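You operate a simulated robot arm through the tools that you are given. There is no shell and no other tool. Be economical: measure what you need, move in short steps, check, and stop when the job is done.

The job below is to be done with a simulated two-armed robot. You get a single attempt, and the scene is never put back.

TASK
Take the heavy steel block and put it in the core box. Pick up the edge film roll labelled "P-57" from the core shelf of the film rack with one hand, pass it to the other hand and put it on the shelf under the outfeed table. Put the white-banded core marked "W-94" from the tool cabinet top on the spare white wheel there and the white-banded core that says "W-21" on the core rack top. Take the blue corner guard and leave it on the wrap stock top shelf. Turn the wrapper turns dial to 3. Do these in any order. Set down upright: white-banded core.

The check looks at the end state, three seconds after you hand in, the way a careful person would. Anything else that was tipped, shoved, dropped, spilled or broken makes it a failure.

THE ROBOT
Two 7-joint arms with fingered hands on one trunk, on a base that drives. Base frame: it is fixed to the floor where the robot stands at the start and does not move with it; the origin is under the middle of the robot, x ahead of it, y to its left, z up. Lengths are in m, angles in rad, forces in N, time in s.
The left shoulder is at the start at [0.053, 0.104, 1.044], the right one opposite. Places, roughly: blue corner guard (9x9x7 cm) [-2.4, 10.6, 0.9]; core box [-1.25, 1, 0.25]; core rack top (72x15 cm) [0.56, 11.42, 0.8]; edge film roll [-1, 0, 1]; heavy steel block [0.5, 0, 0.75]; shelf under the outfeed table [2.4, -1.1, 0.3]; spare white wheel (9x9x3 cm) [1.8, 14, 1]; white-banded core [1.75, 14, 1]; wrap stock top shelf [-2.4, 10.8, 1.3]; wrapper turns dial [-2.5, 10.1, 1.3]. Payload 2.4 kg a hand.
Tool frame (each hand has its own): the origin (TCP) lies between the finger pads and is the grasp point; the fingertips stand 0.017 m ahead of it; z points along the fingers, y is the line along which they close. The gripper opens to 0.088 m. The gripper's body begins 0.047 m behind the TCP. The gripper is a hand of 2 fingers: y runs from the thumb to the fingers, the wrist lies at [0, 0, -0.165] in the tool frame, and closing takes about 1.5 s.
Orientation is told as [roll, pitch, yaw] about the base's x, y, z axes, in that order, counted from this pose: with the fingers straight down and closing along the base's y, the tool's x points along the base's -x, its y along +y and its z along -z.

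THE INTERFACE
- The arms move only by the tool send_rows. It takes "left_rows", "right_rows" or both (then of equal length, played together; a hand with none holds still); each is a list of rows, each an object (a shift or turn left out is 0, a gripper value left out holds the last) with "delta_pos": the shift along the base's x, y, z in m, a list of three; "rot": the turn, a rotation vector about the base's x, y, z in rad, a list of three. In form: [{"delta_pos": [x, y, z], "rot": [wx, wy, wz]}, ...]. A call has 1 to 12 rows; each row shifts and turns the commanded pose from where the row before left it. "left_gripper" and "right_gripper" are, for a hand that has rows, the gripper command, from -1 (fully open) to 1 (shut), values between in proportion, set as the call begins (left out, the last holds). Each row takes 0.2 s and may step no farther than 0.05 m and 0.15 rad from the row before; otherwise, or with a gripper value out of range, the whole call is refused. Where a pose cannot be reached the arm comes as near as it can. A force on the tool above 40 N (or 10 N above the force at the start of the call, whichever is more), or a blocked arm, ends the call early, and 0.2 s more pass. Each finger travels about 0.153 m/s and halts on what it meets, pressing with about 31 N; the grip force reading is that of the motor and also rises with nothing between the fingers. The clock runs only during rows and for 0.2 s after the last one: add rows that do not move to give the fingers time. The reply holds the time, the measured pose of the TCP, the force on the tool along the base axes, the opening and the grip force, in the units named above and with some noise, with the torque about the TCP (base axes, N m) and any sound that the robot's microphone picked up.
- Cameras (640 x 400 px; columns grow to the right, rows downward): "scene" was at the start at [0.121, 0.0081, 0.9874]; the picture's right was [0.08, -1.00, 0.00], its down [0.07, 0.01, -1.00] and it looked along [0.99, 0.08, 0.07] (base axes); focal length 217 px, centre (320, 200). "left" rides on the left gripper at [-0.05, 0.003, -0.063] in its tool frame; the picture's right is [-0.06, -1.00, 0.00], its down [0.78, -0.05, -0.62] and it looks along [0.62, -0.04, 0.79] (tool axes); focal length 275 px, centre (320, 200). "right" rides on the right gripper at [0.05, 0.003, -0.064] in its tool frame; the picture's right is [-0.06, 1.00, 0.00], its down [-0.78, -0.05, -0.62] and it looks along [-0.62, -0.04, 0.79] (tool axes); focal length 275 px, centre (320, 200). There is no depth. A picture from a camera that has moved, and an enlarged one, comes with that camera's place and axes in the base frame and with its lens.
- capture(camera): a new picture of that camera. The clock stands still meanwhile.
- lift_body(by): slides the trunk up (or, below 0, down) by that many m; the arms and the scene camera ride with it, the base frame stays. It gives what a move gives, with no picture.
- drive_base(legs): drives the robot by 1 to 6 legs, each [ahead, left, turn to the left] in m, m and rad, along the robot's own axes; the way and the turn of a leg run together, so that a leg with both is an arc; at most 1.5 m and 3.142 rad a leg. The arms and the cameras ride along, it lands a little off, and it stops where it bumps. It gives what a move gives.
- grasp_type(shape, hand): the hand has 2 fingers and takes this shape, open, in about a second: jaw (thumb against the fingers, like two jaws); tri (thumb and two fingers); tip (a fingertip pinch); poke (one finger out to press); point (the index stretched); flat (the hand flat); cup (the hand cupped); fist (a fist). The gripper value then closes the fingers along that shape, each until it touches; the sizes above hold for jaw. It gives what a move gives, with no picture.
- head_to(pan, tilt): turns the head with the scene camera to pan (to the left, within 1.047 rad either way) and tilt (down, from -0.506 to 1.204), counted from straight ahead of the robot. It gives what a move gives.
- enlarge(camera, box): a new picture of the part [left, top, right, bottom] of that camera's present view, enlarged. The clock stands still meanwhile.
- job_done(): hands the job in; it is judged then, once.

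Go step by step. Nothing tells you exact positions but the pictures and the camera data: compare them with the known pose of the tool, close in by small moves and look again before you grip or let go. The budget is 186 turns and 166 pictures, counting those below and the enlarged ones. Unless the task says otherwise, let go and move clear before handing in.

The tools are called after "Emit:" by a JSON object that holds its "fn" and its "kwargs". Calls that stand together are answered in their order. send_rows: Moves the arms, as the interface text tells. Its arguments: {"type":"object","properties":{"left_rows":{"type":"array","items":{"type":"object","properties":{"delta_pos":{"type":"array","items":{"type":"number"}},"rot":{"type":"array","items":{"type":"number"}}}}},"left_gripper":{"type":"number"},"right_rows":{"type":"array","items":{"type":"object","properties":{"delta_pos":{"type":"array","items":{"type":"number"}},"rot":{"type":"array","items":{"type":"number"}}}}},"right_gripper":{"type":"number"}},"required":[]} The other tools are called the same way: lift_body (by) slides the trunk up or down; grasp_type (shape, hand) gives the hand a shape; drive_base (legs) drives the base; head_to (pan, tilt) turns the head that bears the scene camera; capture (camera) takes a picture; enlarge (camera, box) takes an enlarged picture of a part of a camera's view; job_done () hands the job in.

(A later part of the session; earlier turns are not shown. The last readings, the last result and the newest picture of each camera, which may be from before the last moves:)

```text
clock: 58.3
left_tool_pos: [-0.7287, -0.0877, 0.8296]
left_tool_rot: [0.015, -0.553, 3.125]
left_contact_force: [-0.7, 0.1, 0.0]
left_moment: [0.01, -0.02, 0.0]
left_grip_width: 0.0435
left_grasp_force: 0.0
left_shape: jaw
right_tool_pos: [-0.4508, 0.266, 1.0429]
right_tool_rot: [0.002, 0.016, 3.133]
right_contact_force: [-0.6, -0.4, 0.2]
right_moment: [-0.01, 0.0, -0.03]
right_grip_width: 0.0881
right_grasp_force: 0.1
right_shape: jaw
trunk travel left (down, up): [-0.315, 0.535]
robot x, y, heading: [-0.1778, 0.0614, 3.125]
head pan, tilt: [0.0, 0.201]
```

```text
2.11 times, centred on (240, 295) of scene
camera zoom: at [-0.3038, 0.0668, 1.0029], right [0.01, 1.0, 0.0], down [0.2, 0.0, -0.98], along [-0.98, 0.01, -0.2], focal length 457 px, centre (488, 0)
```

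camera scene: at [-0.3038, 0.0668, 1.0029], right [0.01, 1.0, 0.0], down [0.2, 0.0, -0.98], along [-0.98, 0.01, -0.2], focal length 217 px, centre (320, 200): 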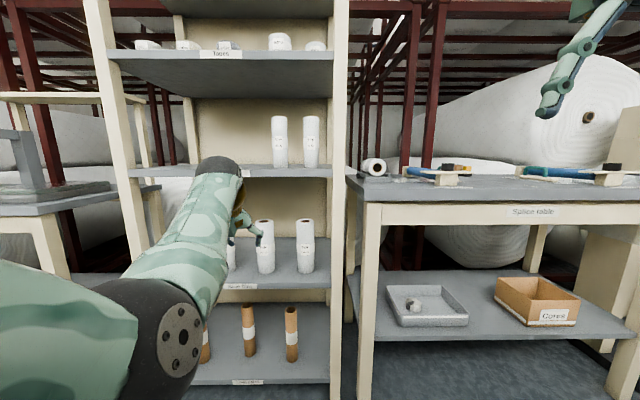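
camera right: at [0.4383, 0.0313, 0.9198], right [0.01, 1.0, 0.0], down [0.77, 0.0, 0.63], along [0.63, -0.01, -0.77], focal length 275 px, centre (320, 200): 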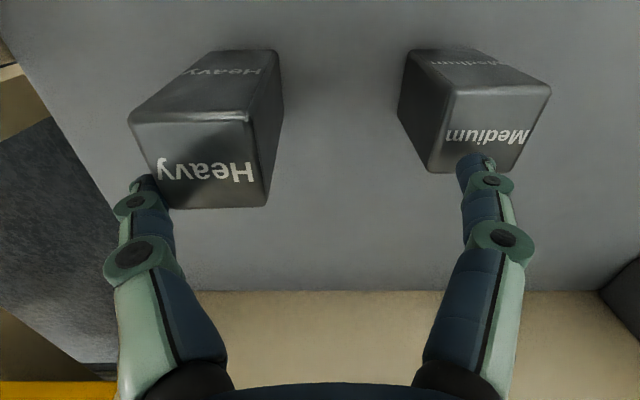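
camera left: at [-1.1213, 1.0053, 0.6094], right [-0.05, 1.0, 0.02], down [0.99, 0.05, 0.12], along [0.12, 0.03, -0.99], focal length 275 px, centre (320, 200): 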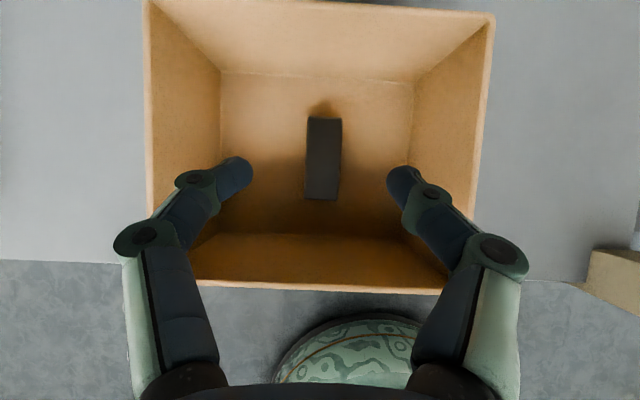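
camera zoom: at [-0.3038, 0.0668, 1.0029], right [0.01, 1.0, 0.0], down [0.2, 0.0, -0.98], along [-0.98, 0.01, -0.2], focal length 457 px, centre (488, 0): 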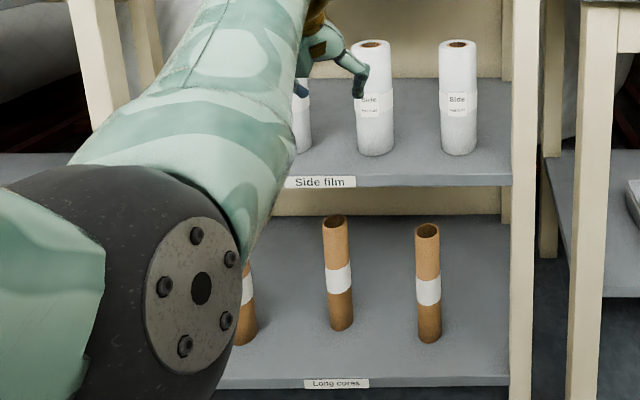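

"P-57" stands on the upper-middle shelf at the right. Folding the left arm back properly.

Emit:
{"fn": "send_rows", "kwargs": {"left_rows": [{"delta_pos": [0.035, 0, 0.03], "rot": [0, -0.13, 0]}, {"delta_pos": [0.035, 0, 0.03], "rot": [0, -0.14, 0]}, {"delta_pos": [0.035, -0.01, 0.03], "rot": [0, -0.14, 0]}, {"delta_pos": [0.035, -0.015, 0.03], "rot": [0, -0.14, 0]}, {"delta_pos": [0.035, -0.02, 0.02]}, {"delta_pos": [0.03, -0.02, 0.02]}, {"delta_pos": [0.03, -0.02, 0.02]}, {}], "left_gripper": -1}}

Emit:
{"fn": "capture", "kwargs": {"camera": "scene"}}

Emit:
{"fn": "enlarge", "kwargs": {"camera": "scene", "box": [130, 90, 350, 230]}}

```text
clock: 60.1
left_tool_pos: [-0.57, -0.2263, 0.9695]
left_tool_rot: [0.006, -0.001, 3.126]
left_contact_force: [0.2, -0.1, 0.4]
left_moment: [-0.04, 0.01, 0.0]
left_grip_width: 0.0877
left_grasp_force: 0.1
left_shape: jaw
left hand out of reach, approached as far as the arm can: row 3, 4, 5, 6
right_tool_pos: [-0.4532, 0.2663, 1.0427]
right_tool_rot: [0.002, 0.017, 3.131]
right_contact_force: [0.2, 0.6, -0.6]
right_moment: [0.0, 0.0, 0.02]
right_grip_width: 0.0881
right_grasp_force: 0.0
right_shape: jaw
trunk travel left (down, up): [-0.315, 0.535]
robot x, y, heading: [-0.171, 0.0618, 3.126]
head pan, tilt: [0.0, 0.201]
```

```text
135 pictures are left
camera scene: at [-0.3037, 0.0668, 1.003], right [0.01, 1.0, 0.0], down [0.2, 0.0, -0.98], along [-0.98, 0.01, -0.2], focal length 217 px, centre (320, 200)
```

scene: 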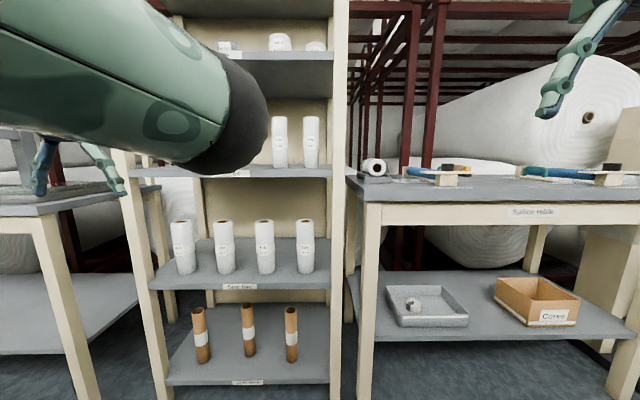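

```text
2.86 times, centred on (240, 160) of scene
camera zoom: at [-0.3037, 0.0668, 1.003], right [0.01, 1.0, 0.0], down [0.2, 0.0, -0.98], along [-0.98, 0.01, -0.2], focal length 620 px, centre (549, 314)
```

zoom: 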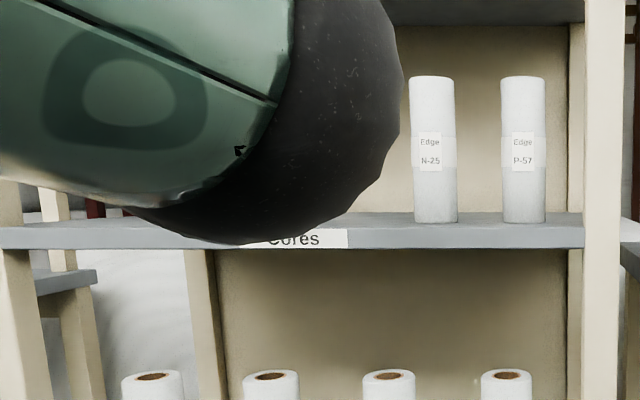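

P-57 is on the "Cores" shelf, roughly (-1.01, 0.045), z 0.965–1.125. I'll raise the right hand to point horizontally forward so it can grip the roll from the front.

Emit:
{"fn": "send_rows", "kwargs": {"right_rows": [{"delta_pos": [-0.02, -0.01, 0], "rot": [0, 0.143, 0]}, {"delta_pos": [-0.02, -0.01, 0], "rot": [0, 0.143, 0]}, {"delta_pos": [-0.02, -0.01, 0], "rot": [0, 0.143, 0]}, {"delta_pos": [-0.02, -0.01, 0], "rot": [0, 0.143, 0]}, {"delta_pos": [-0.02, -0.01, 0], "rot": [0, 0.143, 0]}, {"delta_pos": [-0.02, -0.01, 0], "rot": [0, 0.143, 0]}, {"delta_pos": [-0.02, -0.01, 0], "rot": [0, 0.143, 0]}, {"delta_pos": [-0.02, -0.01, 0], "rot": [0, 0.143, 0]}, {"delta_pos": [-0.02, -0.01, 0], "rot": [0, 0.143, 0]}, {"delta_pos": [-0.02, -0.01, 0], "rot": [0, 0.143, 0]}, {"delta_pos": [-0.02, -0.01, 0], "rot": [0, 0.143, 0]}, {}], "right_gripper": -0.4}}

Emit:
{"fn": "capture", "kwargs": {"camera": "scene"}}

Emit:
{"fn": "capture", "kwargs": {"camera": "right"}}

```text
clock: 62.7
left_tool_pos: [-0.5707, -0.2247, 0.9701]
left_tool_rot: [0.005, -0.002, 3.124]
left_contact_force: [-0.5, -0.4, 0.1]
left_moment: [-0.02, -0.03, 0.0]
left_grip_width: 0.0879
left_grasp_force: 0.0
left_shape: jaw
right_tool_pos: [-0.6706, 0.1569, 1.0409]
right_tool_rot: [0.618, -1.554, 2.524]
right_contact_force: [-0.4, 0.1, 0.3]
right_moment: [-0.02, -0.01, -0.01]
right_grip_width: 0.0618
right_grasp_force: 0.1
right_shape: jaw
trunk travel left (down, up): [-0.315, 0.535]
robot x, y, heading: [-0.1737, 0.0675, 3.127]
head pan, tilt: [0.0, 0.201]
```

```text
133 pictures are left
camera scene: at [-0.3038, 0.0668, 1.003], right [0.01, 1.0, 0.0], down [0.2, 0.0, -0.98], along [-0.98, 0.01, -0.2], focal length 217 px, centre (320, 200)
```

scene: 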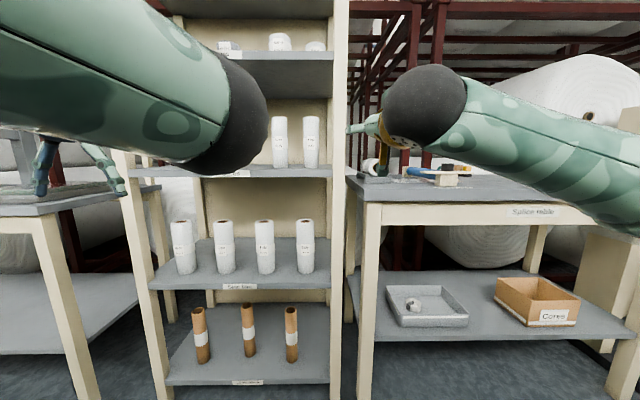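

```text
132 pictures are left
camera right: at [-0.6063, 0.1554, 0.9924], right [0.0, -1.0, 0.07], down [0.61, 0.06, 0.79], along [-0.79, 0.04, 0.61], focal length 275 px, centre (320, 200)
```

right: 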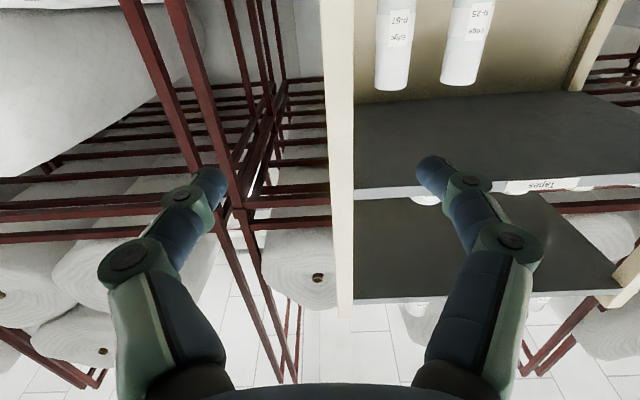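

Triangulated P-57: centre (-1.08, 0.043), diameter ≈0.052, z 0.962–1.132; rack front edge x≈−0.95. I'll drive nearer and align the right hand with it.

Emit:
{"fn": "drive_base", "kwargs": {"legs": [[0.2, 0.1, 0.015]]}}

Emit:
{"fn": "send_rows", "kwargs": {"right_rows": [{"delta_pos": [0, 0, 0.02]}, {"delta_pos": [0, 0, 0.02]}, {}]}}

Emit:
{"fn": "capture", "kwargs": {"camera": "scene"}}

Emit:
{"fn": "capture", "kwargs": {"camera": "right"}}

```text
clock: 64.4
left_tool_pos: [-0.7629, -0.3298, 0.9696]
left_tool_rot: [0.006, -0.001, 3.139]
left_contact_force: [0.7, -0.2, -0.4]
left_moment: [0.04, -0.03, -0.01]
left_grip_width: 0.088
left_grasp_force: 0.0
left_shape: jaw
right_tool_pos: [-0.8677, 0.0531, 1.0426]
right_tool_rot: [0.601, -1.553, 2.555]
right_contact_force: [0.2, -0.5, -0.7]
right_moment: [0.0, 0.01, -0.05]
right_grip_width: 0.0618
right_grasp_force: 0.1
right_shape: jaw
trunk travel left (down, up): [-0.315, 0.535]
robot x, y, heading: [-0.3742, -0.0339, -3.141]
head pan, tilt: [0.0, 0.201]
```

```text
clock: 65.2
left_tool_pos: [-0.7631, -0.328, 0.97]
left_tool_rot: [0.005, -0.001, 3.14]
left_contact_force: [0.0, 0.5, 0.5]
left_moment: [0.01, 0.01, 0.02]
left_grip_width: 0.088
left_grasp_force: 0.1
left_shape: jaw
right_tool_pos: [-0.8694, 0.0531, 1.082]
right_tool_rot: [0.624, -1.552, 2.533]
right_contact_force: [0.2, -0.6, 0.4]
right_moment: [0.0, 0.02, 0.02]
right_grip_width: 0.0619
right_grasp_force: 0.1
right_shape: jaw
trunk travel left (down, up): [-0.315, 0.535]
robot x, y, heading: [-0.3712, -0.035, -3.14]
head pan, tilt: [0.0, 0.201]
```

```text
131 pictures are left
camera scene: at [-0.5001, -0.0333, 1.003], right [0.0, 1.0, 0.0], down [0.2, 0.0, -0.98], along [-0.98, 0.0, -0.2], focal length 217 px, centre (320, 200)
```

scene: 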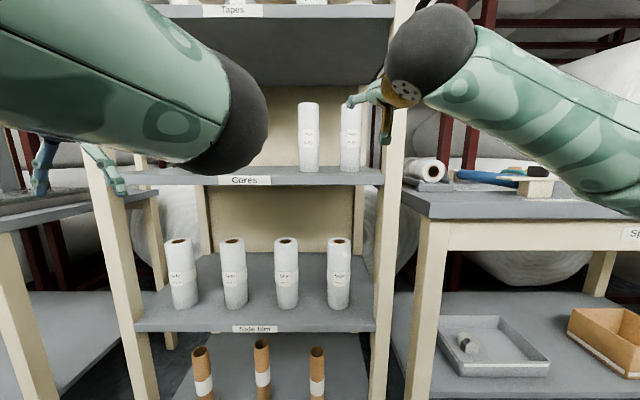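

```text
130 pictures are left
camera right: at [-0.8033, 0.0521, 1.0334], right [0.01, -1.0, 0.07], down [0.61, 0.07, 0.79], along [-0.79, 0.03, 0.61], focal length 275 px, centre (320, 200)
```

right: 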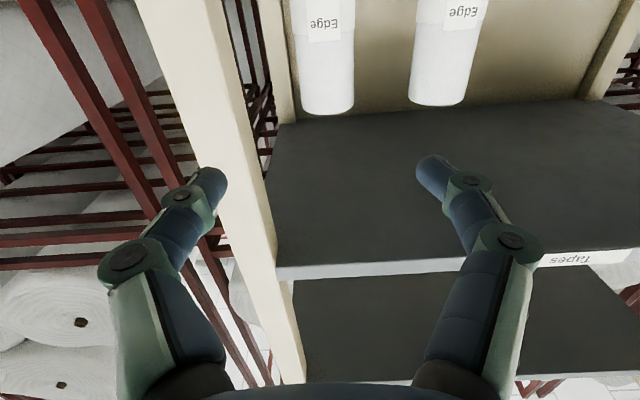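

Alignment is good: roll axis y≈0.044. Driving forward a bit, then the last approach with the arm.

Emit:
{"fn": "drive_base", "kwargs": {"legs": [[0.12, 0, 0]]}}

Emit:
{"fn": "capture", "kwargs": {"camera": "right"}}

```text
clock: 66.5
left_tool_pos: [-0.8819, -0.3296, 0.9701]
left_tool_rot: [0.005, 0.0, 3.142]
left_contact_force: [0.0, -0.2, 0.0]
left_moment: [0.0, -0.02, -0.02]
left_grip_width: 0.0881
left_grasp_force: 0.1
left_shape: jaw
right_tool_pos: [-0.9889, 0.0527, 1.0821]
right_tool_rot: [0.602, -1.552, 2.557]
right_contact_force: [0.4, -0.3, -0.8]
right_moment: [0.02, 0.0, -0.02]
right_grip_width: 0.0621
right_grasp_force: 0.1
right_shape: jaw
trunk travel left (down, up): [-0.315, 0.535]
robot x, y, heading: [-0.4924, -0.0336, -3.137]
head pan, tilt: [0.0, 0.201]
```

```text
129 pictures are left
camera right: at [-0.9238, 0.0517, 1.0332], right [0.01, -1.0, 0.07], down [0.61, 0.07, 0.79], along [-0.79, 0.03, 0.61], focal length 275 px, centre (320, 200)
```

right: 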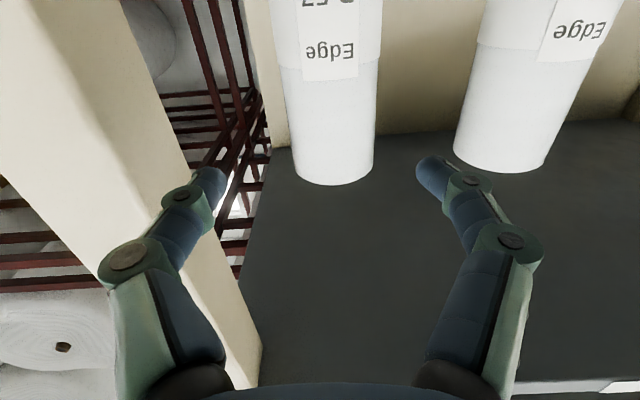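

Confirmed: roll axis (-1.083, 0.0455). Final approach of 0.093 m and a small shift, then close.

Emit:
{"fn": "send_rows", "kwargs": {"right_rows": [{"delta_pos": [-0.01, -0.008, 0]}, {"delta_pos": [-0.03, 0, 0]}, {"delta_pos": [-0.03, 0, 0]}, {"delta_pos": [-0.023, 0, 0]}, {}]}}

Emit:
{"fn": "capture", "kwargs": {"camera": "right"}}

```text
clock: 67.7
left_tool_pos: [-0.8813, -0.3289, 0.9694]
left_tool_rot: [0.004, 0.001, 3.141]
left_contact_force: [-0.1, -1.1, 0.8]
left_moment: [-0.03, 0.0, -0.01]
left_grip_width: 0.0881
left_grasp_force: 0.0
left_shape: jaw
right_tool_pos: [-1.0797, 0.0452, 1.0807]
right_tool_rot: [0.605, -1.552, 2.553]
right_contact_force: [1.1, 0.5, -0.5]
right_moment: [-0.02, 0.03, -0.04]
right_grip_width: 0.062
right_grasp_force: 0.1
right_shape: jaw
trunk travel left (down, up): [-0.315, 0.535]
robot x, y, heading: [-0.4913, -0.0322, -3.141]
head pan, tilt: [0.0, 0.201]
```

```text
128 pictures are left
camera right: at [-1.0158, 0.0439, 1.0325], right [0.01, -1.0, 0.07], down [0.61, 0.07, 0.79], along [-0.79, 0.03, 0.61], focal length 275 px, centre (320, 200)
```

right: 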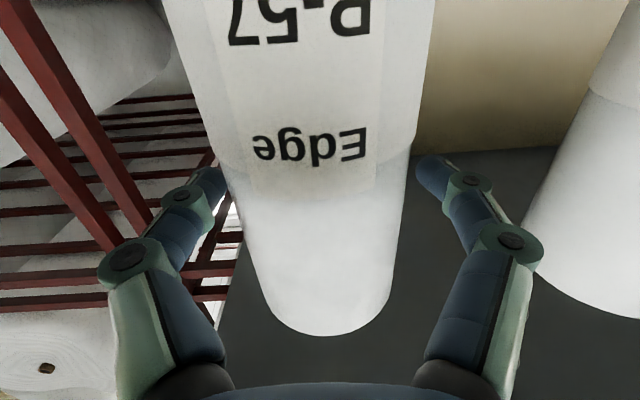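

P-57 sits between the fingers. Closing, then lifting slightly.

Emit:
{"fn": "send_rows", "kwargs": {"right_rows": [{}, {}, {}, {}, {}, {}, {"delta_pos": [0, 0, 0.02]}, {"delta_pos": [0, 0, 0.02]}, {}], "right_gripper": 1}}

Emit:
{"fn": "drive_base", "kwargs": {"legs": [[-0.4, 0, 0]]}}

Emit:
{"fn": "head_to", "kwargs": {"pan": 0, "tilt": 0.1}}

Emit:
{"fn": "capture", "kwargs": {"camera": "scene"}}

```text
clock: 69.7
left_tool_pos: [-0.8834, -0.3289, 0.9704]
left_tool_rot: [0.006, 0.0, 3.142]
left_contact_force: [-0.4, 0.0, 0.4]
left_moment: [-0.02, 0.02, -0.02]
left_grip_width: 0.0879
left_grasp_force: 0.1
left_shape: jaw
right_tool_pos: [-1.0812, 0.0448, 1.1199]
right_tool_rot: [0.571, -1.554, 2.586]
right_contact_force: [0.6, 0.7, -2.0]
right_moment: [0.0, -0.01, -0.02]
right_grip_width: 0.0458
right_grasp_force: 31.1
right_shape: jaw
trunk travel left (down, up): [-0.315, 0.535]
robot x, y, heading: [-0.4942, -0.033, -3.138]
head pan, tilt: [0.0, 0.201]
```

```text
clock: 72.2
left_tool_pos: [-0.4737, -0.3331, 0.9695]
left_tool_rot: [0.005, 0.0, -3.127]
left_contact_force: [-0.1, -0.5, 0.3]
left_moment: [-0.02, 0.01, 0.0]
left_grip_width: 0.0878
left_grasp_force: 0.0
left_shape: jaw
right_tool_pos: [-0.679, 0.0399, 1.1199]
right_tool_rot: [0.596, -1.554, 2.575]
right_contact_force: [-0.9, 0.4, -2.6]
right_moment: [0.03, -0.05, 0.01]
right_grip_width: 0.0457
right_grasp_force: 31.5
right_shape: jaw
trunk travel left (down, up): [-0.315, 0.535]
robot x, y, heading: [-0.0878, -0.031, -3.125]
head pan, tilt: [0.0, 0.201]
```

```text
clock: 72.8
left_tool_pos: [-0.4743, -0.331, 0.9697]
left_tool_rot: [0.006, 0.0, -3.126]
left_contact_force: [-0.7, 0.2, 0.1]
left_moment: [-0.02, 0.01, -0.02]
left_grip_width: 0.0881
left_grasp_force: 0.1
left_shape: jaw
right_tool_pos: [-0.6777, 0.0383, 1.1209]
right_tool_rot: [0.584, -1.553, 2.593]
right_contact_force: [0.7, -0.7, -2.6]
right_moment: [-0.01, -0.03, 0.01]
right_grip_width: 0.0456
right_grasp_force: 30.6
right_shape: jaw
trunk travel left (down, up): [-0.315, 0.535]
robot x, y, heading: [-0.0861, -0.0341, -3.125]
head pan, tilt: [0.0, 0.099]
```

```text
127 pictures are left
camera scene: at [-0.2153, -0.0316, 1.0123], right [-0.02, 1.0, 0.0], down [0.1, 0.0, -0.99], along [-0.99, -0.02, -0.1], focal length 217 px, centre (320, 200)
```

scene: 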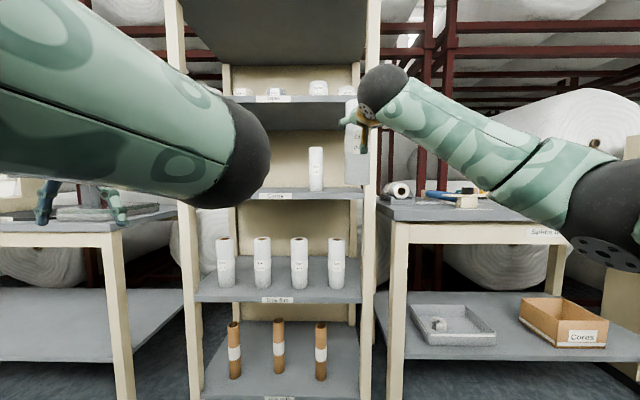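

Got P-57. Now I'll angle the right hand inward, and raise the left hand to horizontal for the pass in mid-air.

Emit:
{"fn": "send_rows", "kwargs": {"right_rows": [{"delta_pos": [0.004, -0.014, 0], "rot": [0, 0, 0.14]}, {"delta_pos": [0.004, -0.014, 0], "rot": [0, 0, 0.14]}, {"delta_pos": [0.004, -0.014, 0], "rot": [0, 0, 0.14]}, {"delta_pos": [0.004, -0.014, 0], "rot": [0, 0, 0.14]}, {"delta_pos": [0.004, -0.014, 0], "rot": [0, 0, 0.14]}, {}, {}, {}, {}, {}, {}, {}], "left_rows": [{"delta_pos": [-0.012, 0, 0.007], "rot": [0, 0.143, 0]}, {"delta_pos": [-0.012, 0, 0.007], "rot": [0, 0.143, 0]}, {"delta_pos": [-0.012, 0, 0.007], "rot": [0, 0.143, 0]}, {"delta_pos": [-0.012, 0, 0.007], "rot": [0, 0.143, 0]}, {"delta_pos": [-0.012, 0, 0.007], "rot": [0, 0.143, 0]}, {"delta_pos": [-0.012, 0, 0.007], "rot": [0, 0.143, 0]}, {"delta_pos": [-0.012, 0, 0.007], "rot": [0, 0.143, 0]}, {"delta_pos": [-0.012, 0, 0.007], "rot": [0, 0.143, 0]}, {"delta_pos": [-0.012, 0, 0.007], "rot": [0, 0.143, 0]}, {"delta_pos": [-0.012, 0, 0.007], "rot": [0, 0.143, 0]}, {"delta_pos": [-0.012, 0, 0.007], "rot": [0, 0.141, 0]}, {}]}}

Emit:
{"fn": "capture", "kwargs": {"camera": "scene"}}

Emit:
{"fn": "capture", "kwargs": {"camera": "left"}}

```text
clock: 75.4
left_tool_pos: [-0.6053, -0.3329, 1.0453]
left_tool_rot: [-1.665, -1.556, -1.472]
left_contact_force: [0.1, 0.3, 0.4]
left_moment: [0.01, -0.03, 0.01]
left_grip_width: 0.088
left_grasp_force: 0.1
left_shape: jaw
right_tool_pos: [-0.6573, -0.0312, 1.1209]
right_tool_rot: [0.613, -1.553, -3.022]
right_contact_force: [0.0, -0.3, -2.4]
right_moment: [0.01, -0.03, 0.0]
right_grip_width: 0.0454
right_grasp_force: 31.4
right_shape: jaw
trunk travel left (down, up): [-0.315, 0.535]
robot x, y, heading: [-0.09, -0.0315, -3.129]
head pan, tilt: [0.0, 0.099]
```

```text
126 pictures are left
camera scene: at [-0.2153, -0.0317, 1.0123], right [-0.02, 1.0, 0.0], down [0.1, 0.0, -0.99], along [-0.99, -0.02, -0.1], focal length 217 px, centre (320, 200)
```

scene: 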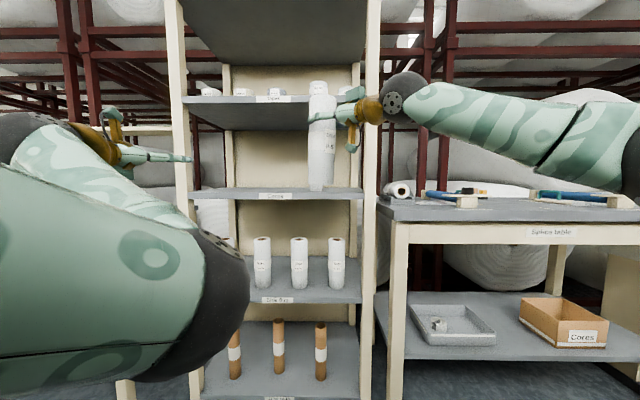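

```text
125 pictures are left
camera left: at [-0.5423, -0.3369, 1.0946], right [-0.01, 1.0, 0.08], down [0.62, 0.06, -0.78], along [-0.79, 0.04, -0.62], focal length 275 px, centre (320, 200)
```

left: 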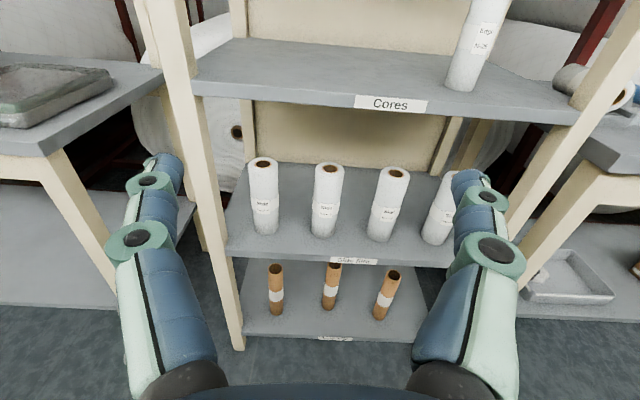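

Roll is between, right hand angled. Yawing the left hand inward to a staging point 0.15 m short of the roll's lower part.

Emit:
{"fn": "send_rows", "kwargs": {"left_rows": [{"delta_pos": [0.012, 0.041, 0], "rot": [0, 0, -0.14]}, {"delta_pos": [0.012, 0.041, 0], "rot": [0, 0, -0.14]}, {"delta_pos": [0.012, 0.041, 0], "rot": [0, 0, -0.14]}, {"delta_pos": [0.012, 0.041, 0], "rot": [0, 0, -0.14]}, {"delta_pos": [0.012, 0.041, 0], "rot": [0, 0, -0.14]}, {}]}}

Emit:
{"fn": "capture", "kwargs": {"camera": "scene"}}

Emit:
{"fn": "capture", "kwargs": {"camera": "left"}}

```text
clock: 76.8
left_tool_pos: [-0.5417, -0.1243, 1.0453]
left_tool_rot: [-1.569, -1.553, -2.269]
left_contact_force: [0.8, -0.4, 0.7]
left_moment: [0.03, 0.02, 0.0]
left_grip_width: 0.0881
left_grasp_force: 0.1
left_shape: jaw
right_tool_pos: [-0.6582, -0.0314, 1.1209]
right_tool_rot: [0.615, -1.553, -3.027]
right_contact_force: [-0.8, 0.1, -2.0]
right_moment: [-0.01, -0.06, -0.01]
right_grip_width: 0.0452
right_grasp_force: 31.0
right_shape: jaw
trunk travel left (down, up): [-0.315, 0.535]
robot x, y, heading: [-0.0881, -0.0317, -3.129]
head pan, tilt: [0.0, 0.099]
```

```text
124 pictures are left
camera scene: at [-0.2152, -0.0316, 1.0123], right [-0.02, 1.0, 0.0], down [0.1, 0.0, -0.99], along [-0.99, -0.02, -0.1], focal length 217 px, centre (320, 200)
```

scene: 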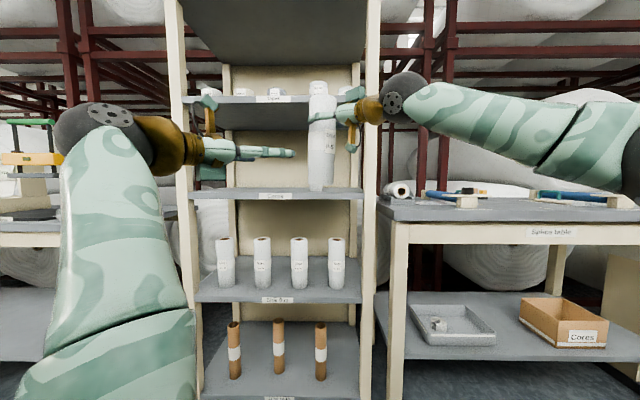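

```text
123 pictures are left
camera left: at [-0.4958, -0.1685, 1.0945], right [0.64, 0.76, 0.08], down [0.51, -0.35, -0.78], along [-0.57, 0.54, -0.62], focal length 275 px, centre (320, 200)
```

left: 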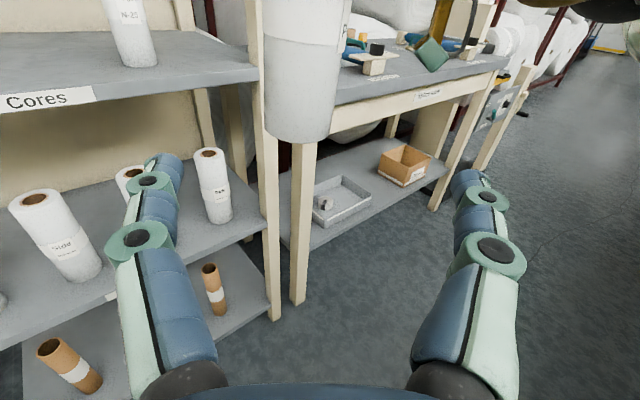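

Aligned; the roll's lower end is at about (-0.659, -0.041). Advancing the left hand onto it, then checking before closing.

Emit:
{"fn": "send_rows", "kwargs": {"left_rows": [{"delta_pos": [-0.03, 0.02, 0]}, {"delta_pos": [-0.03, 0.021, 0]}, {"delta_pos": [-0.029, 0.021, 0]}, {"delta_pos": [-0.025, 0.019, 0]}, {}]}}

Emit:
{"fn": "capture", "kwargs": {"camera": "left"}}

Emit:
{"fn": "enlarge", "kwargs": {"camera": "scene", "box": [180, 60, 440, 220]}}

```text
clock: 78.0
left_tool_pos: [-0.6609, -0.0443, 1.0501]
left_tool_rot: [-1.588, -1.555, -2.247]
left_contact_force: [-0.5, -0.3, 0.1]
left_moment: [-0.01, -0.02, -0.01]
left_grip_width: 0.0883
left_grasp_force: 0.0
left_shape: jaw
right_tool_pos: [-0.6582, -0.0323, 1.1209]
right_tool_rot: [0.616, -1.554, -3.025]
right_contact_force: [-0.4, -0.9, -3.5]
right_moment: [0.02, -0.02, 0.02]
right_grip_width: 0.045
right_grasp_force: 30.3
right_shape: jaw
trunk travel left (down, up): [-0.315, 0.535]
robot x, y, heading: [-0.0859, -0.0311, -3.124]
head pan, tilt: [0.0, 0.099]
```

```text
122 pictures are left
camera left: at [-0.6144, -0.0885, 1.0994], right [0.64, 0.77, 0.08], down [0.51, -0.35, -0.78], along [-0.57, 0.54, -0.62], focal length 275 px, centre (320, 200)
```

left: 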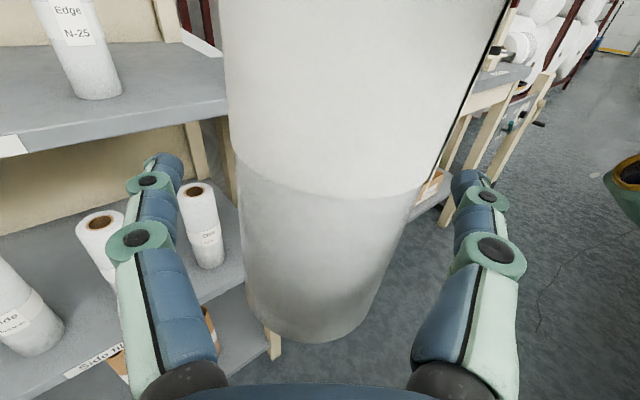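

```text
2.46 times, centred on (310, 140) of scene
camera zoom: at [-0.2153, -0.0316, 1.0123], right [-0.02, 1.0, 0.0], down [0.1, 0.0, -0.99], along [-0.99, -0.02, -0.1], focal length 534 px, centre (345, 348)
```

zoom: 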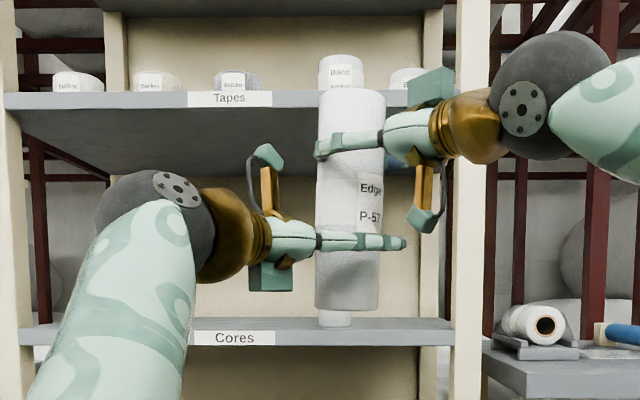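

Left fingers straddle the roll below the right hand. Closing the left, then opening the right.

Emit:
{"fn": "send_rows", "kwargs": {"left_rows": [{}, {}, {}, {}, {}, {}], "left_gripper": 1}}

Emit:
{"fn": "send_rows", "kwargs": {"right_rows": [{}, {}, {}, {}], "right_gripper": -1}}

Emit:
{"fn": "enlarge", "kwargs": {"camera": "scene", "box": [180, 60, 440, 220]}}

```text
clock: 79.4
left_tool_pos: [-0.6615, -0.0447, 1.0497]
left_tool_rot: [-1.588, -1.555, -2.248]
left_contact_force: [-0.1, 0.7, -0.1]
left_moment: [-0.04, 0.02, -0.02]
left_grip_width: 0.0476
left_grasp_force: 30.8
left_shape: jaw
right_tool_pos: [-0.6582, -0.0313, 1.1205]
right_tool_rot: [0.616, -1.554, -3.026]
right_contact_force: [0.1, -1.8, -3.1]
right_moment: [-0.01, -0.05, 0.04]
right_grip_width: 0.0451
right_grasp_force: 31.1
right_shape: jaw
trunk travel left (down, up): [-0.315, 0.535]
robot x, y, heading: [-0.09, -0.0304, -3.126]
head pan, tilt: [0.0, 0.099]
```

```text
clock: 80.4
left_tool_pos: [-0.6614, -0.0454, 1.0511]
left_tool_rot: [-1.58, -1.555, -2.256]
left_contact_force: [0.4, -0.4, 0.0]
left_moment: [-0.06, -0.01, -0.02]
left_grip_width: 0.0474
left_grasp_force: 30.7
left_shape: jaw
right_tool_pos: [-0.6587, -0.0312, 1.1212]
right_tool_rot: [0.622, -1.554, -3.03]
right_contact_force: [0.5, 0.1, -0.2]
right_moment: [-0.04, 0.0, 0.0]
right_grip_width: 0.0878
right_grasp_force: 0.1
right_shape: jaw
trunk travel left (down, up): [-0.315, 0.535]
robot x, y, heading: [-0.0909, -0.0297, -3.127]
head pan, tilt: [0.0, 0.099]
```

```text
2.46 times, centred on (310, 140) of scene
camera zoom: at [-0.2153, -0.0316, 1.0123], right [-0.02, 1.0, 0.0], down [0.1, 0.0, -0.99], along [-0.99, -0.02, -0.1], focal length 534 px, centre (345, 348)
```

zoom: 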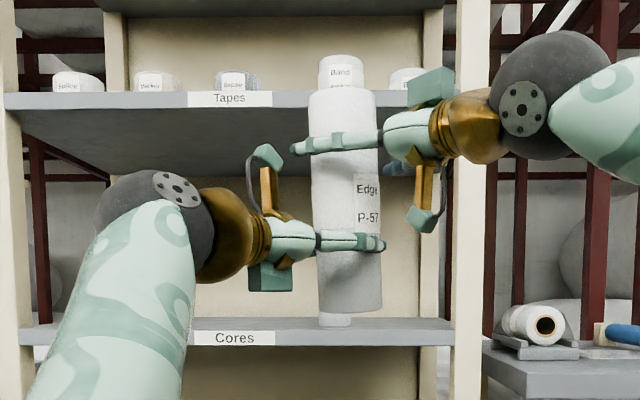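

The roll hangs in the left hand. Withdrawing the right hand straight back along its fingers.

Emit:
{"fn": "send_rows", "kwargs": {"right_rows": [{"delta_pos": [0.023, 0.019, 0]}, {"delta_pos": [0.031, 0.026, 0]}, {"delta_pos": [0.03, 0.026, 0]}, {"delta_pos": [0.025, 0.026, 0]}, {"delta_pos": [0, 0.04, 0]}, {"delta_pos": [0, 0.04, 0]}, {"delta_pos": [0, 0.04, 0]}, {}]}}

Emit:
{"fn": "capture", "kwargs": {"camera": "scene"}}

```text
clock: 82.2
left_tool_pos: [-0.66, -0.0436, 1.0505]
left_tool_rot: [-1.579, -1.555, -2.256]
left_contact_force: [-0.1, -0.4, 0.4]
left_moment: [-0.02, -0.02, 0.0]
left_grip_width: 0.0473
left_grasp_force: 31.2
left_shape: jaw
right_tool_pos: [-0.5475, 0.1847, 1.1172]
right_tool_rot: [0.612, -1.555, -3.023]
right_contact_force: [-0.1, -0.6, 0.0]
right_moment: [0.01, 0.03, 0.0]
right_grip_width: 0.0879
right_grasp_force: 0.0
right_shape: jaw
trunk travel left (down, up): [-0.315, 0.535]
robot x, y, heading: [-0.0895, -0.0296, -3.125]
head pan, tilt: [0.0, 0.099]
```

```text
119 pictures are left
camera scene: at [-0.2152, -0.0315, 1.0123], right [-0.02, 1.0, 0.0], down [0.1, 0.0, -0.99], along [-0.99, -0.02, -0.1], focal length 217 px, centre (320, 200)
```

scene: 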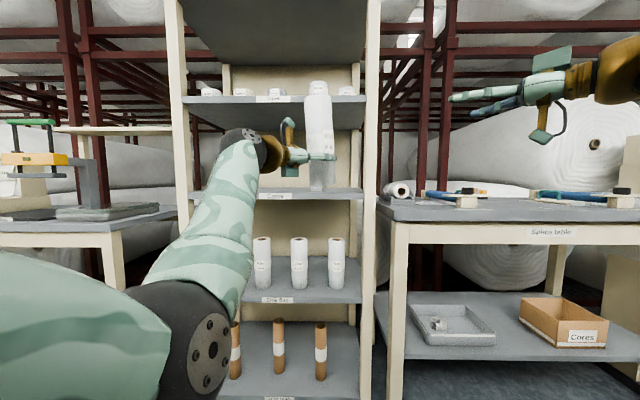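

Pass done. I'll pull both hands in, turn to face −y and look for the outfeed table.

Emit:
{"fn": "send_rows", "kwargs": {"left_rows": [{"delta_pos": [0.02, -0.022, 0], "rot": [0, 0, 0.14]}, {"delta_pos": [0.02, -0.022, 0], "rot": [0, 0, 0.14]}, {"delta_pos": [0.02, -0.022, 0], "rot": [0, 0, 0.14]}, {"delta_pos": [0.02, -0.022, 0], "rot": [0, 0, 0.14]}, {"delta_pos": [0.02, -0.022, 0], "rot": [0, 0, 0.14]}, {}], "right_rows": [{"rot": [0, 0, -0.14]}, {"rot": [0, 0, -0.14]}, {"rot": [0, 0, -0.14]}, {"rot": [0, 0, -0.14]}, {"rot": [0, 0, -0.14]}, {}]}}

Emit:
{"fn": "drive_base", "kwargs": {"legs": [[0, 0, 1.555]]}}

Emit:
{"fn": "head_to", "kwargs": {"pan": 0.5, "tilt": 0.15}}

Emit:
{"fn": "capture", "kwargs": {"camera": "scene"}}

```text
clock: 83.8
left_tool_pos: [-0.5602, -0.17, 1.0852]
left_tool_rot: [2.951, -1.483, 0.221]
left_contact_force: [0.1, -0.7, -1.8]
left_moment: [0.0, 0.05, 0.02]
left_grip_width: 0.0473
left_grasp_force: 30.3
left_shape: jaw
right_tool_pos: [-0.5483, 0.1831, 1.1151]
right_tool_rot: [0.169, -1.528, 3.085]
right_contact_force: [0.0, 1.0, 0.5]
right_moment: [0.02, -0.01, -0.01]
right_grip_width: 0.0878
right_grasp_force: 0.0
right_shape: jaw
right hand out of reach, approached as far as the arm can: row 2
trunk travel left (down, up): [-0.315, 0.535]
robot x, y, heading: [-0.0903, -0.0285, -3.128]
head pan, tilt: [0.0, 0.099]
stopped in row 6 (left hand): the arm was blocked; the commanded pose is now the measured one
```

```text
clock: 88.0
left_tool_pos: [0.0488, -0.5009, 1.0835]
left_tool_rot: [2.935, -1.485, 1.802]
left_contact_force: [-0.5, -0.8, -2.2]
left_moment: [-0.03, -0.02, 0.05]
left_grip_width: 0.0473
left_grasp_force: 30.8
left_shape: jaw
right_tool_pos: [-0.3041, -0.4905, 1.1154]
right_tool_rot: [0.17, -1.528, -1.625]
right_contact_force: [0.1, -0.2, -0.1]
right_moment: [0.04, 0.01, 0.0]
right_grip_width: 0.0874
right_grasp_force: 0.0
right_shape: jaw
trunk travel left (down, up): [-0.315, 0.535]
robot x, y, heading: [-0.0881, -0.0251, -1.556]
head pan, tilt: [0.0, 0.099]
```

```text
clock: 89.0
left_tool_pos: [0.0488, -0.5015, 1.083]
left_tool_rot: [2.873, -1.483, 1.869]
left_contact_force: [0.3, 0.4, -2.4]
left_moment: [0.0, 0.01, 0.0]
left_grip_width: 0.0474
left_grasp_force: 31.1
left_shape: jaw
right_tool_pos: [-0.306, -0.4892, 1.1148]
right_tool_rot: [0.17, -1.527, -1.626]
right_contact_force: [-0.2, 0.3, -1.0]
right_moment: [0.01, 0.0, 0.01]
right_grip_width: 0.0879
right_grasp_force: 0.0
right_shape: jaw
trunk travel left (down, up): [-0.315, 0.535]
robot x, y, heading: [-0.0927, -0.0316, -1.555]
head pan, tilt: [0.499, 0.15]
```

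```text
118 pictures are left
camera scene: at [-0.0817, -0.1541, 1.0115], right [-1.0, -0.09, 0.0], down [-0.01, 0.11, -0.99], along [0.09, -0.99, -0.11], focal length 217 px, centre (320, 200)
```

scene: 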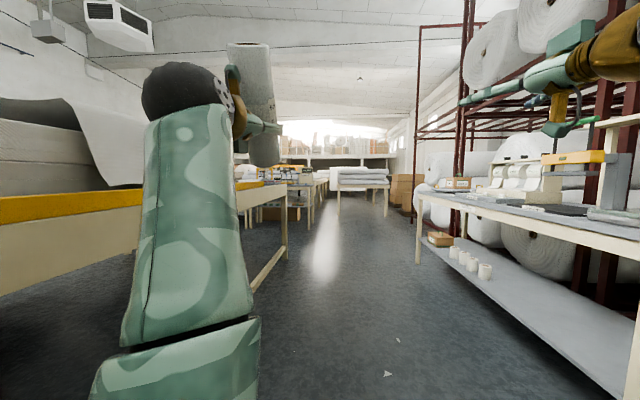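

The camera axis doesn't match the pan; I'll pan the head again to check.

Emit:
{"fn": "head_to", "kwargs": {"pan": 1.0, "tilt": 0.15}}

Emit:
{"fn": "capture", "kwargs": {"camera": "scene"}}

```text
clock: 89.9
left_tool_pos: [0.049, -0.5026, 1.083]
left_tool_rot: [2.869, -1.483, 1.874]
left_contact_force: [-0.1, 0.0, -2.7]
left_moment: [-0.06, -0.03, 0.02]
left_grip_width: 0.0471
left_grasp_force: 30.9
left_shape: jaw
right_tool_pos: [-0.3053, -0.4899, 1.1137]
right_tool_rot: [0.169, -1.528, -1.627]
right_contact_force: [-1.0, -0.1, -0.4]
right_moment: [0.0, -0.02, 0.02]
right_grip_width: 0.0878
right_grasp_force: 0.0
right_shape: jaw
trunk travel left (down, up): [-0.315, 0.535]
robot x, y, heading: [-0.0856, -0.0377, -1.552]
head pan, tilt: [1.0, 0.15]
```

```text
117 pictures are left
camera scene: at [-0.0816, -0.1541, 1.0115], right [-1.0, -0.09, 0.0], down [-0.01, 0.11, -0.99], along [0.09, -0.99, -0.11], focal length 217 px, centre (320, 200)
```

scene: 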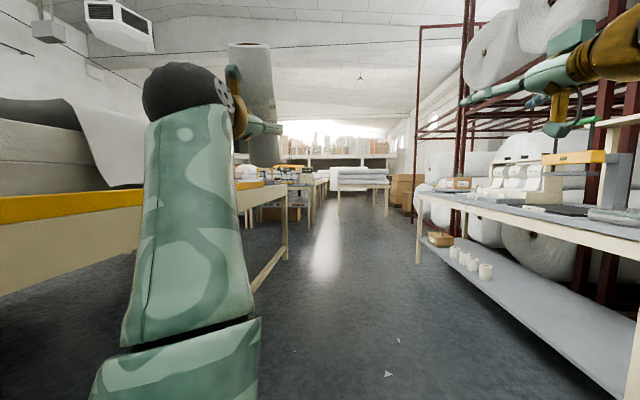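

The left arm blocks the head pan. I'll drive down the aisle and turn the base to look across to the outfeed side.

Emit:
{"fn": "head_to", "kwargs": {"pan": 0, "tilt": 0.15}}

Emit:
{"fn": "drive_base", "kwargs": {"legs": [[1.3, -0.15, 0], [1.3, 0, 0], [0, 0, 0.9]]}}

Emit:
{"fn": "capture", "kwargs": {"camera": "scene"}}

```text
clock: 91.2
left_tool_pos: [0.0499, -0.5025, 1.0822]
left_tool_rot: [2.899, -1.484, 1.843]
left_contact_force: [-0.2, -0.3, -2.6]
left_moment: [0.01, 0.0, 0.0]
left_grip_width: 0.0471
left_grasp_force: 30.7
left_shape: jaw
right_tool_pos: [-0.3044, -0.4913, 1.1149]
right_tool_rot: [0.171, -1.528, -1.627]
right_contact_force: [0.6, -0.3, -0.4]
right_moment: [-0.01, -0.02, 0.01]
right_grip_width: 0.0879
right_grasp_force: 0.1
right_shape: jaw
trunk travel left (down, up): [-0.315, 0.535]
robot x, y, heading: [-0.0866, -0.0308, -1.551]
head pan, tilt: [0.0, 0.15]
```

```text
clock: 106.5
left_tool_pos: [0.2162, -2.8944, 1.0823]
left_tool_rot: [2.895, -1.483, 2.72]
left_contact_force: [-0.6, -0.3, -2.4]
left_moment: [0.01, -0.03, 0.01]
left_grip_width: 0.0472
left_grasp_force: 30.6
left_shape: jaw
right_tool_pos: [-0.0203, -3.1571, 1.1156]
right_tool_rot: [0.17, -1.527, -0.754]
right_contact_force: [0.3, 0.4, 0.5]
right_moment: [0.03, 0.03, 0.02]
right_grip_width: 0.0879
right_grasp_force: 0.0
right_shape: jaw
trunk travel left (down, up): [-0.315, 0.535]
robot x, y, heading: [-0.233, -2.6988, -0.675]
head pan, tilt: [0.0, 0.15]
```

```text
116 pictures are left
camera scene: at [-0.1375, -2.7755, 1.0077], right [-0.63, -0.78, 0.0], down [-0.12, 0.09, -0.99], along [0.77, -0.62, -0.15], focal length 217 px, centre (320, 200)
```

scene: 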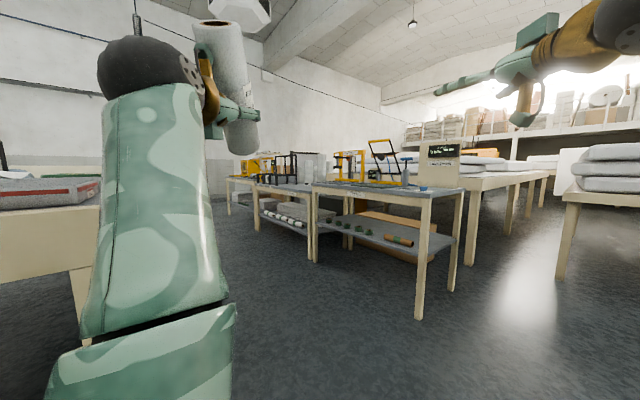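

A row of work tables is visible. I'll zoom in to find the "Outfeed" one.

Emit:
{"fn": "enlarge", "kwargs": {"camera": "scene", "box": [220, 130, 480, 290]}}

Emit:
{"fn": "enlarge", "kwargs": {"camera": "scene", "box": [400, 110, 640, 260]}}

```text
2.46 times, centred on (350, 210) of scene
camera zoom: at [-0.1375, -2.7755, 1.0077], right [-0.63, -0.78, 0.0], down [-0.12, 0.09, -0.99], along [0.77, -0.62, -0.15], focal length 534 px, centre (246, 175)
```

zoom: 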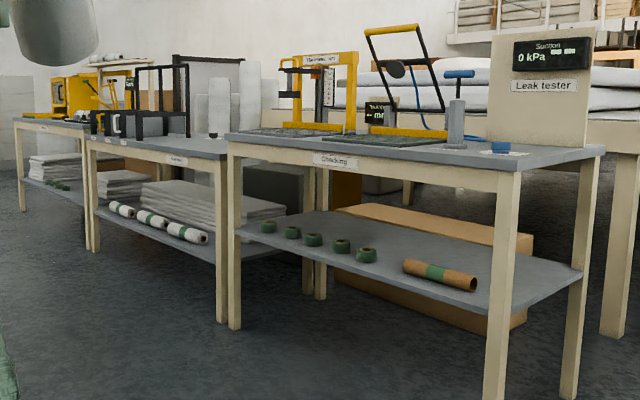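

```text
2.67 times, centred on (520, 185) of scene
camera zoom: at [-0.1375, -2.7755, 1.0077], right [-0.63, -0.78, 0.0], down [-0.12, 0.09, -0.99], along [0.77, -0.62, -0.15], focal length 579 px, centre (-213, 240)
```

zoom: 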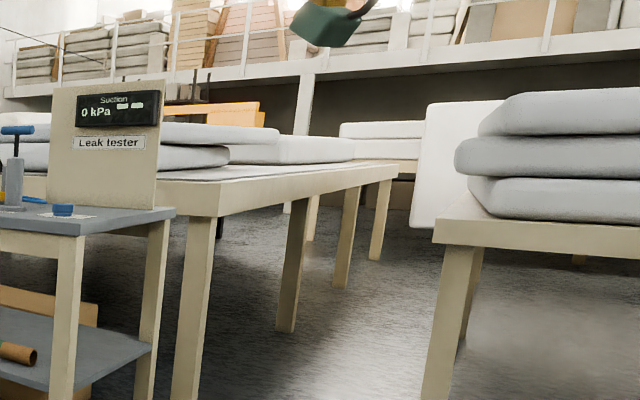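

Those tables lie along y≈−4.1; none is the outfeed at y≈−1.1. I'll go round the end of the long table to look at its far side.

Emit:
{"fn": "drive_base", "kwargs": {"legs": [[1.38, 0.16, 0], [0, 0, 1.2]]}}

Emit:
{"fn": "capture", "kwargs": {"camera": "scene"}}

```text
clock: 116.3
left_tool_pos: [1.2589, -3.0867, 1.0836]
left_tool_rot: [2.884, -1.484, -2.352]
left_contact_force: [0.2, 0.1, -2.2]
left_moment: [0.05, -0.02, 0.0]
left_grip_width: 0.0473
left_grasp_force: 30.5
left_shape: jaw
right_tool_pos: [1.4219, -3.4033, 1.1145]
right_tool_rot: [0.169, -1.528, 0.449]
right_contact_force: [-0.7, -0.7, 0.2]
right_moment: [-0.01, 0.03, -0.02]
right_grip_width: 0.0878
right_grasp_force: 0.1
right_shape: jaw
trunk travel left (down, up): [-0.315, 0.535]
robot x, y, heading: [0.914, -3.434, 0.522]
head pan, tilt: [0.0, 0.15]
```

```text
113 pictures are left
camera scene: at [1.0229, -3.3723, 1.0077], right [0.5, -0.87, 0.0], down [-0.13, -0.07, -0.99], along [0.86, 0.49, -0.15], focal length 217 px, centre (320, 200)
```

scene: 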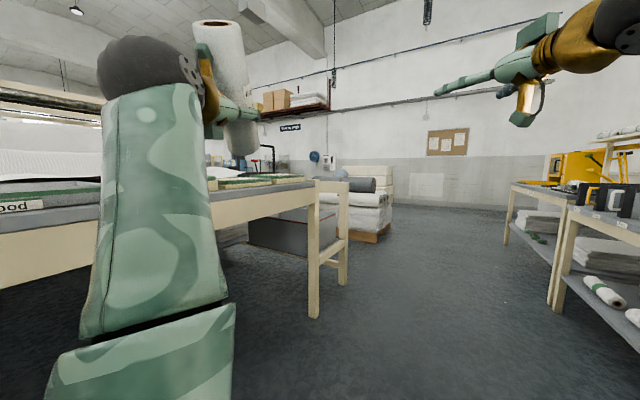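

A table ends near (2.2–2.7, −2.65). I'll pass it along y≈−3.45 and look back from the far side.

Emit:
{"fn": "drive_base", "kwargs": {"legs": [[0.99, -0.57, 0], [0.99, -0.57, 0], [0, 0, 1.3]]}}

Emit:
{"fn": "capture", "kwargs": {"camera": "scene"}}

```text
clock: 131.1
left_tool_pos: [2.9483, -3.0182, 1.0833]
left_tool_rot: [2.882, -1.485, -0.966]
left_contact_force: [0.0, -0.6, -2.6]
left_moment: [0.03, 0.03, -0.05]
left_grip_width: 0.0472
left_grasp_force: 31.1
left_shape: jaw
right_tool_pos: [3.288, -2.9201, 1.1148]
right_tool_rot: [0.168, -1.527, 1.833]
right_contact_force: [-1.1, 1.2, -0.1]
right_moment: [0.01, 0.03, -0.01]
right_grip_width: 0.0878
right_grasp_force: 0.0
right_shape: jaw
trunk travel left (down, up): [-0.315, 0.535]
robot x, y, heading: [3.2296, -3.4214, 1.903]
head pan, tilt: [0.0, 0.15]
```

```text
112 pictures are left
camera scene: at [3.1844, -3.3035, 1.0077], right [0.95, 0.33, 0.0], down [0.05, -0.14, -0.99], along [-0.32, 0.94, -0.15], focal length 217 px, centre (320, 200)
```

scene: 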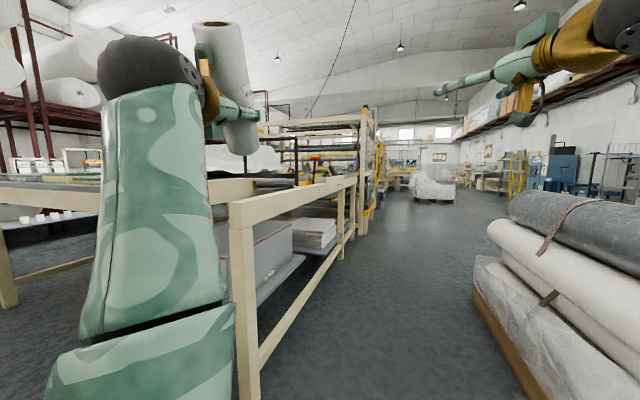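

A table with a lower shelf runs along this aisle — likely the outfeed. Zooming in.

Emit:
{"fn": "enlarge", "kwargs": {"camera": "scene", "box": [200, 140, 400, 300]}}

```text
2.50 times, centred on (300, 220) of scene
camera zoom: at [3.1844, -3.3035, 1.0077], right [0.95, 0.33, 0.0], down [0.05, -0.14, -0.99], along [-0.32, 0.94, -0.15], focal length 543 px, centre (370, 150)
```

zoom: 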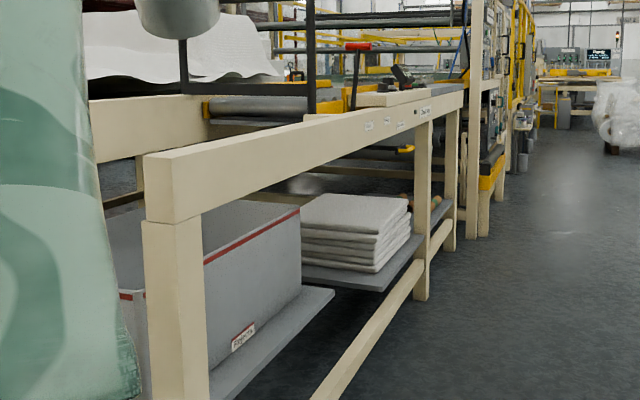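

This is the table with a shelf (Rejects bin, pad stack, and space further along). Driving up the aisle and facing it.

Emit:
{"fn": "drive_base", "kwargs": {"legs": [[1.02, -0.42, 0], [1.02, -0.42, 0], [0, 0, 1.24]]}}

Emit:
{"fn": "head_to", "kwargs": {"pan": 0, "tilt": 0.5}}

Emit:
{"fn": "capture", "kwargs": {"camera": "scene"}}

```text
clock: 145.1
left_tool_pos: [2.8891, -1.3524, 1.0834]
left_tool_rot: [2.878, -1.483, 0.275]
left_contact_force: [1.0, -1.0, -2.8]
left_moment: [-0.01, 0.01, 0.01]
left_grip_width: 0.0468
left_grasp_force: 31.2
left_shape: jaw
right_tool_pos: [2.9073, -0.9987, 1.1149]
right_tool_rot: [0.169, -1.527, 3.067]
right_contact_force: [-0.2, -1.0, 0.2]
right_moment: [-0.01, 0.0, 0.02]
right_grip_width: 0.0879
right_grasp_force: 0.1
right_shape: jaw
trunk travel left (down, up): [-0.315, 0.535]
robot x, y, heading: [3.3623, -1.2223, 3.137]
head pan, tilt: [0.0, 0.15]
```

```text
clock: 145.9
left_tool_pos: [2.889, -1.3527, 1.0838]
left_tool_rot: [2.869, -1.484, 0.286]
left_contact_force: [0.3, -0.5, -2.7]
left_moment: [-0.01, 0.01, -0.02]
left_grip_width: 0.047
left_grasp_force: 30.9
left_shape: jaw
right_tool_pos: [2.9084, -0.9989, 1.1147]
right_tool_rot: [0.169, -1.527, 3.069]
right_contact_force: [-0.5, -0.3, 0.7]
right_moment: [0.03, -0.02, 0.01]
right_grip_width: 0.0881
right_grasp_force: 0.1
right_shape: jaw
trunk travel left (down, up): [-0.315, 0.535]
robot x, y, heading: [3.3662, -1.223, 3.139]
head pan, tilt: [0.0, 0.499]
```

```text
110 pictures are left
camera scene: at [3.238, -1.2208, 0.9753], right [0.0, 1.0, 0.0], down [0.48, 0.0, -0.88], along [-0.88, 0.0, -0.48], focal length 217 px, centre (320, 200)
```

scene: 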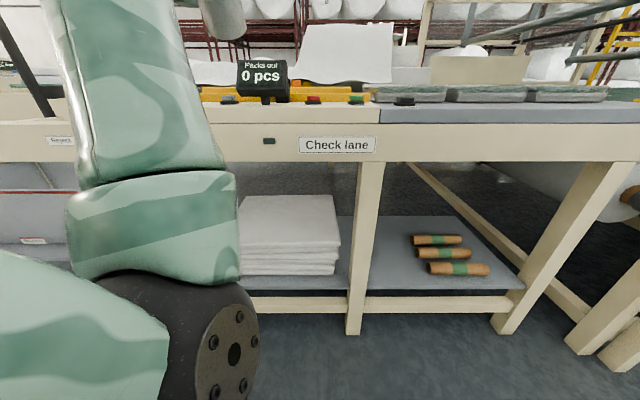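

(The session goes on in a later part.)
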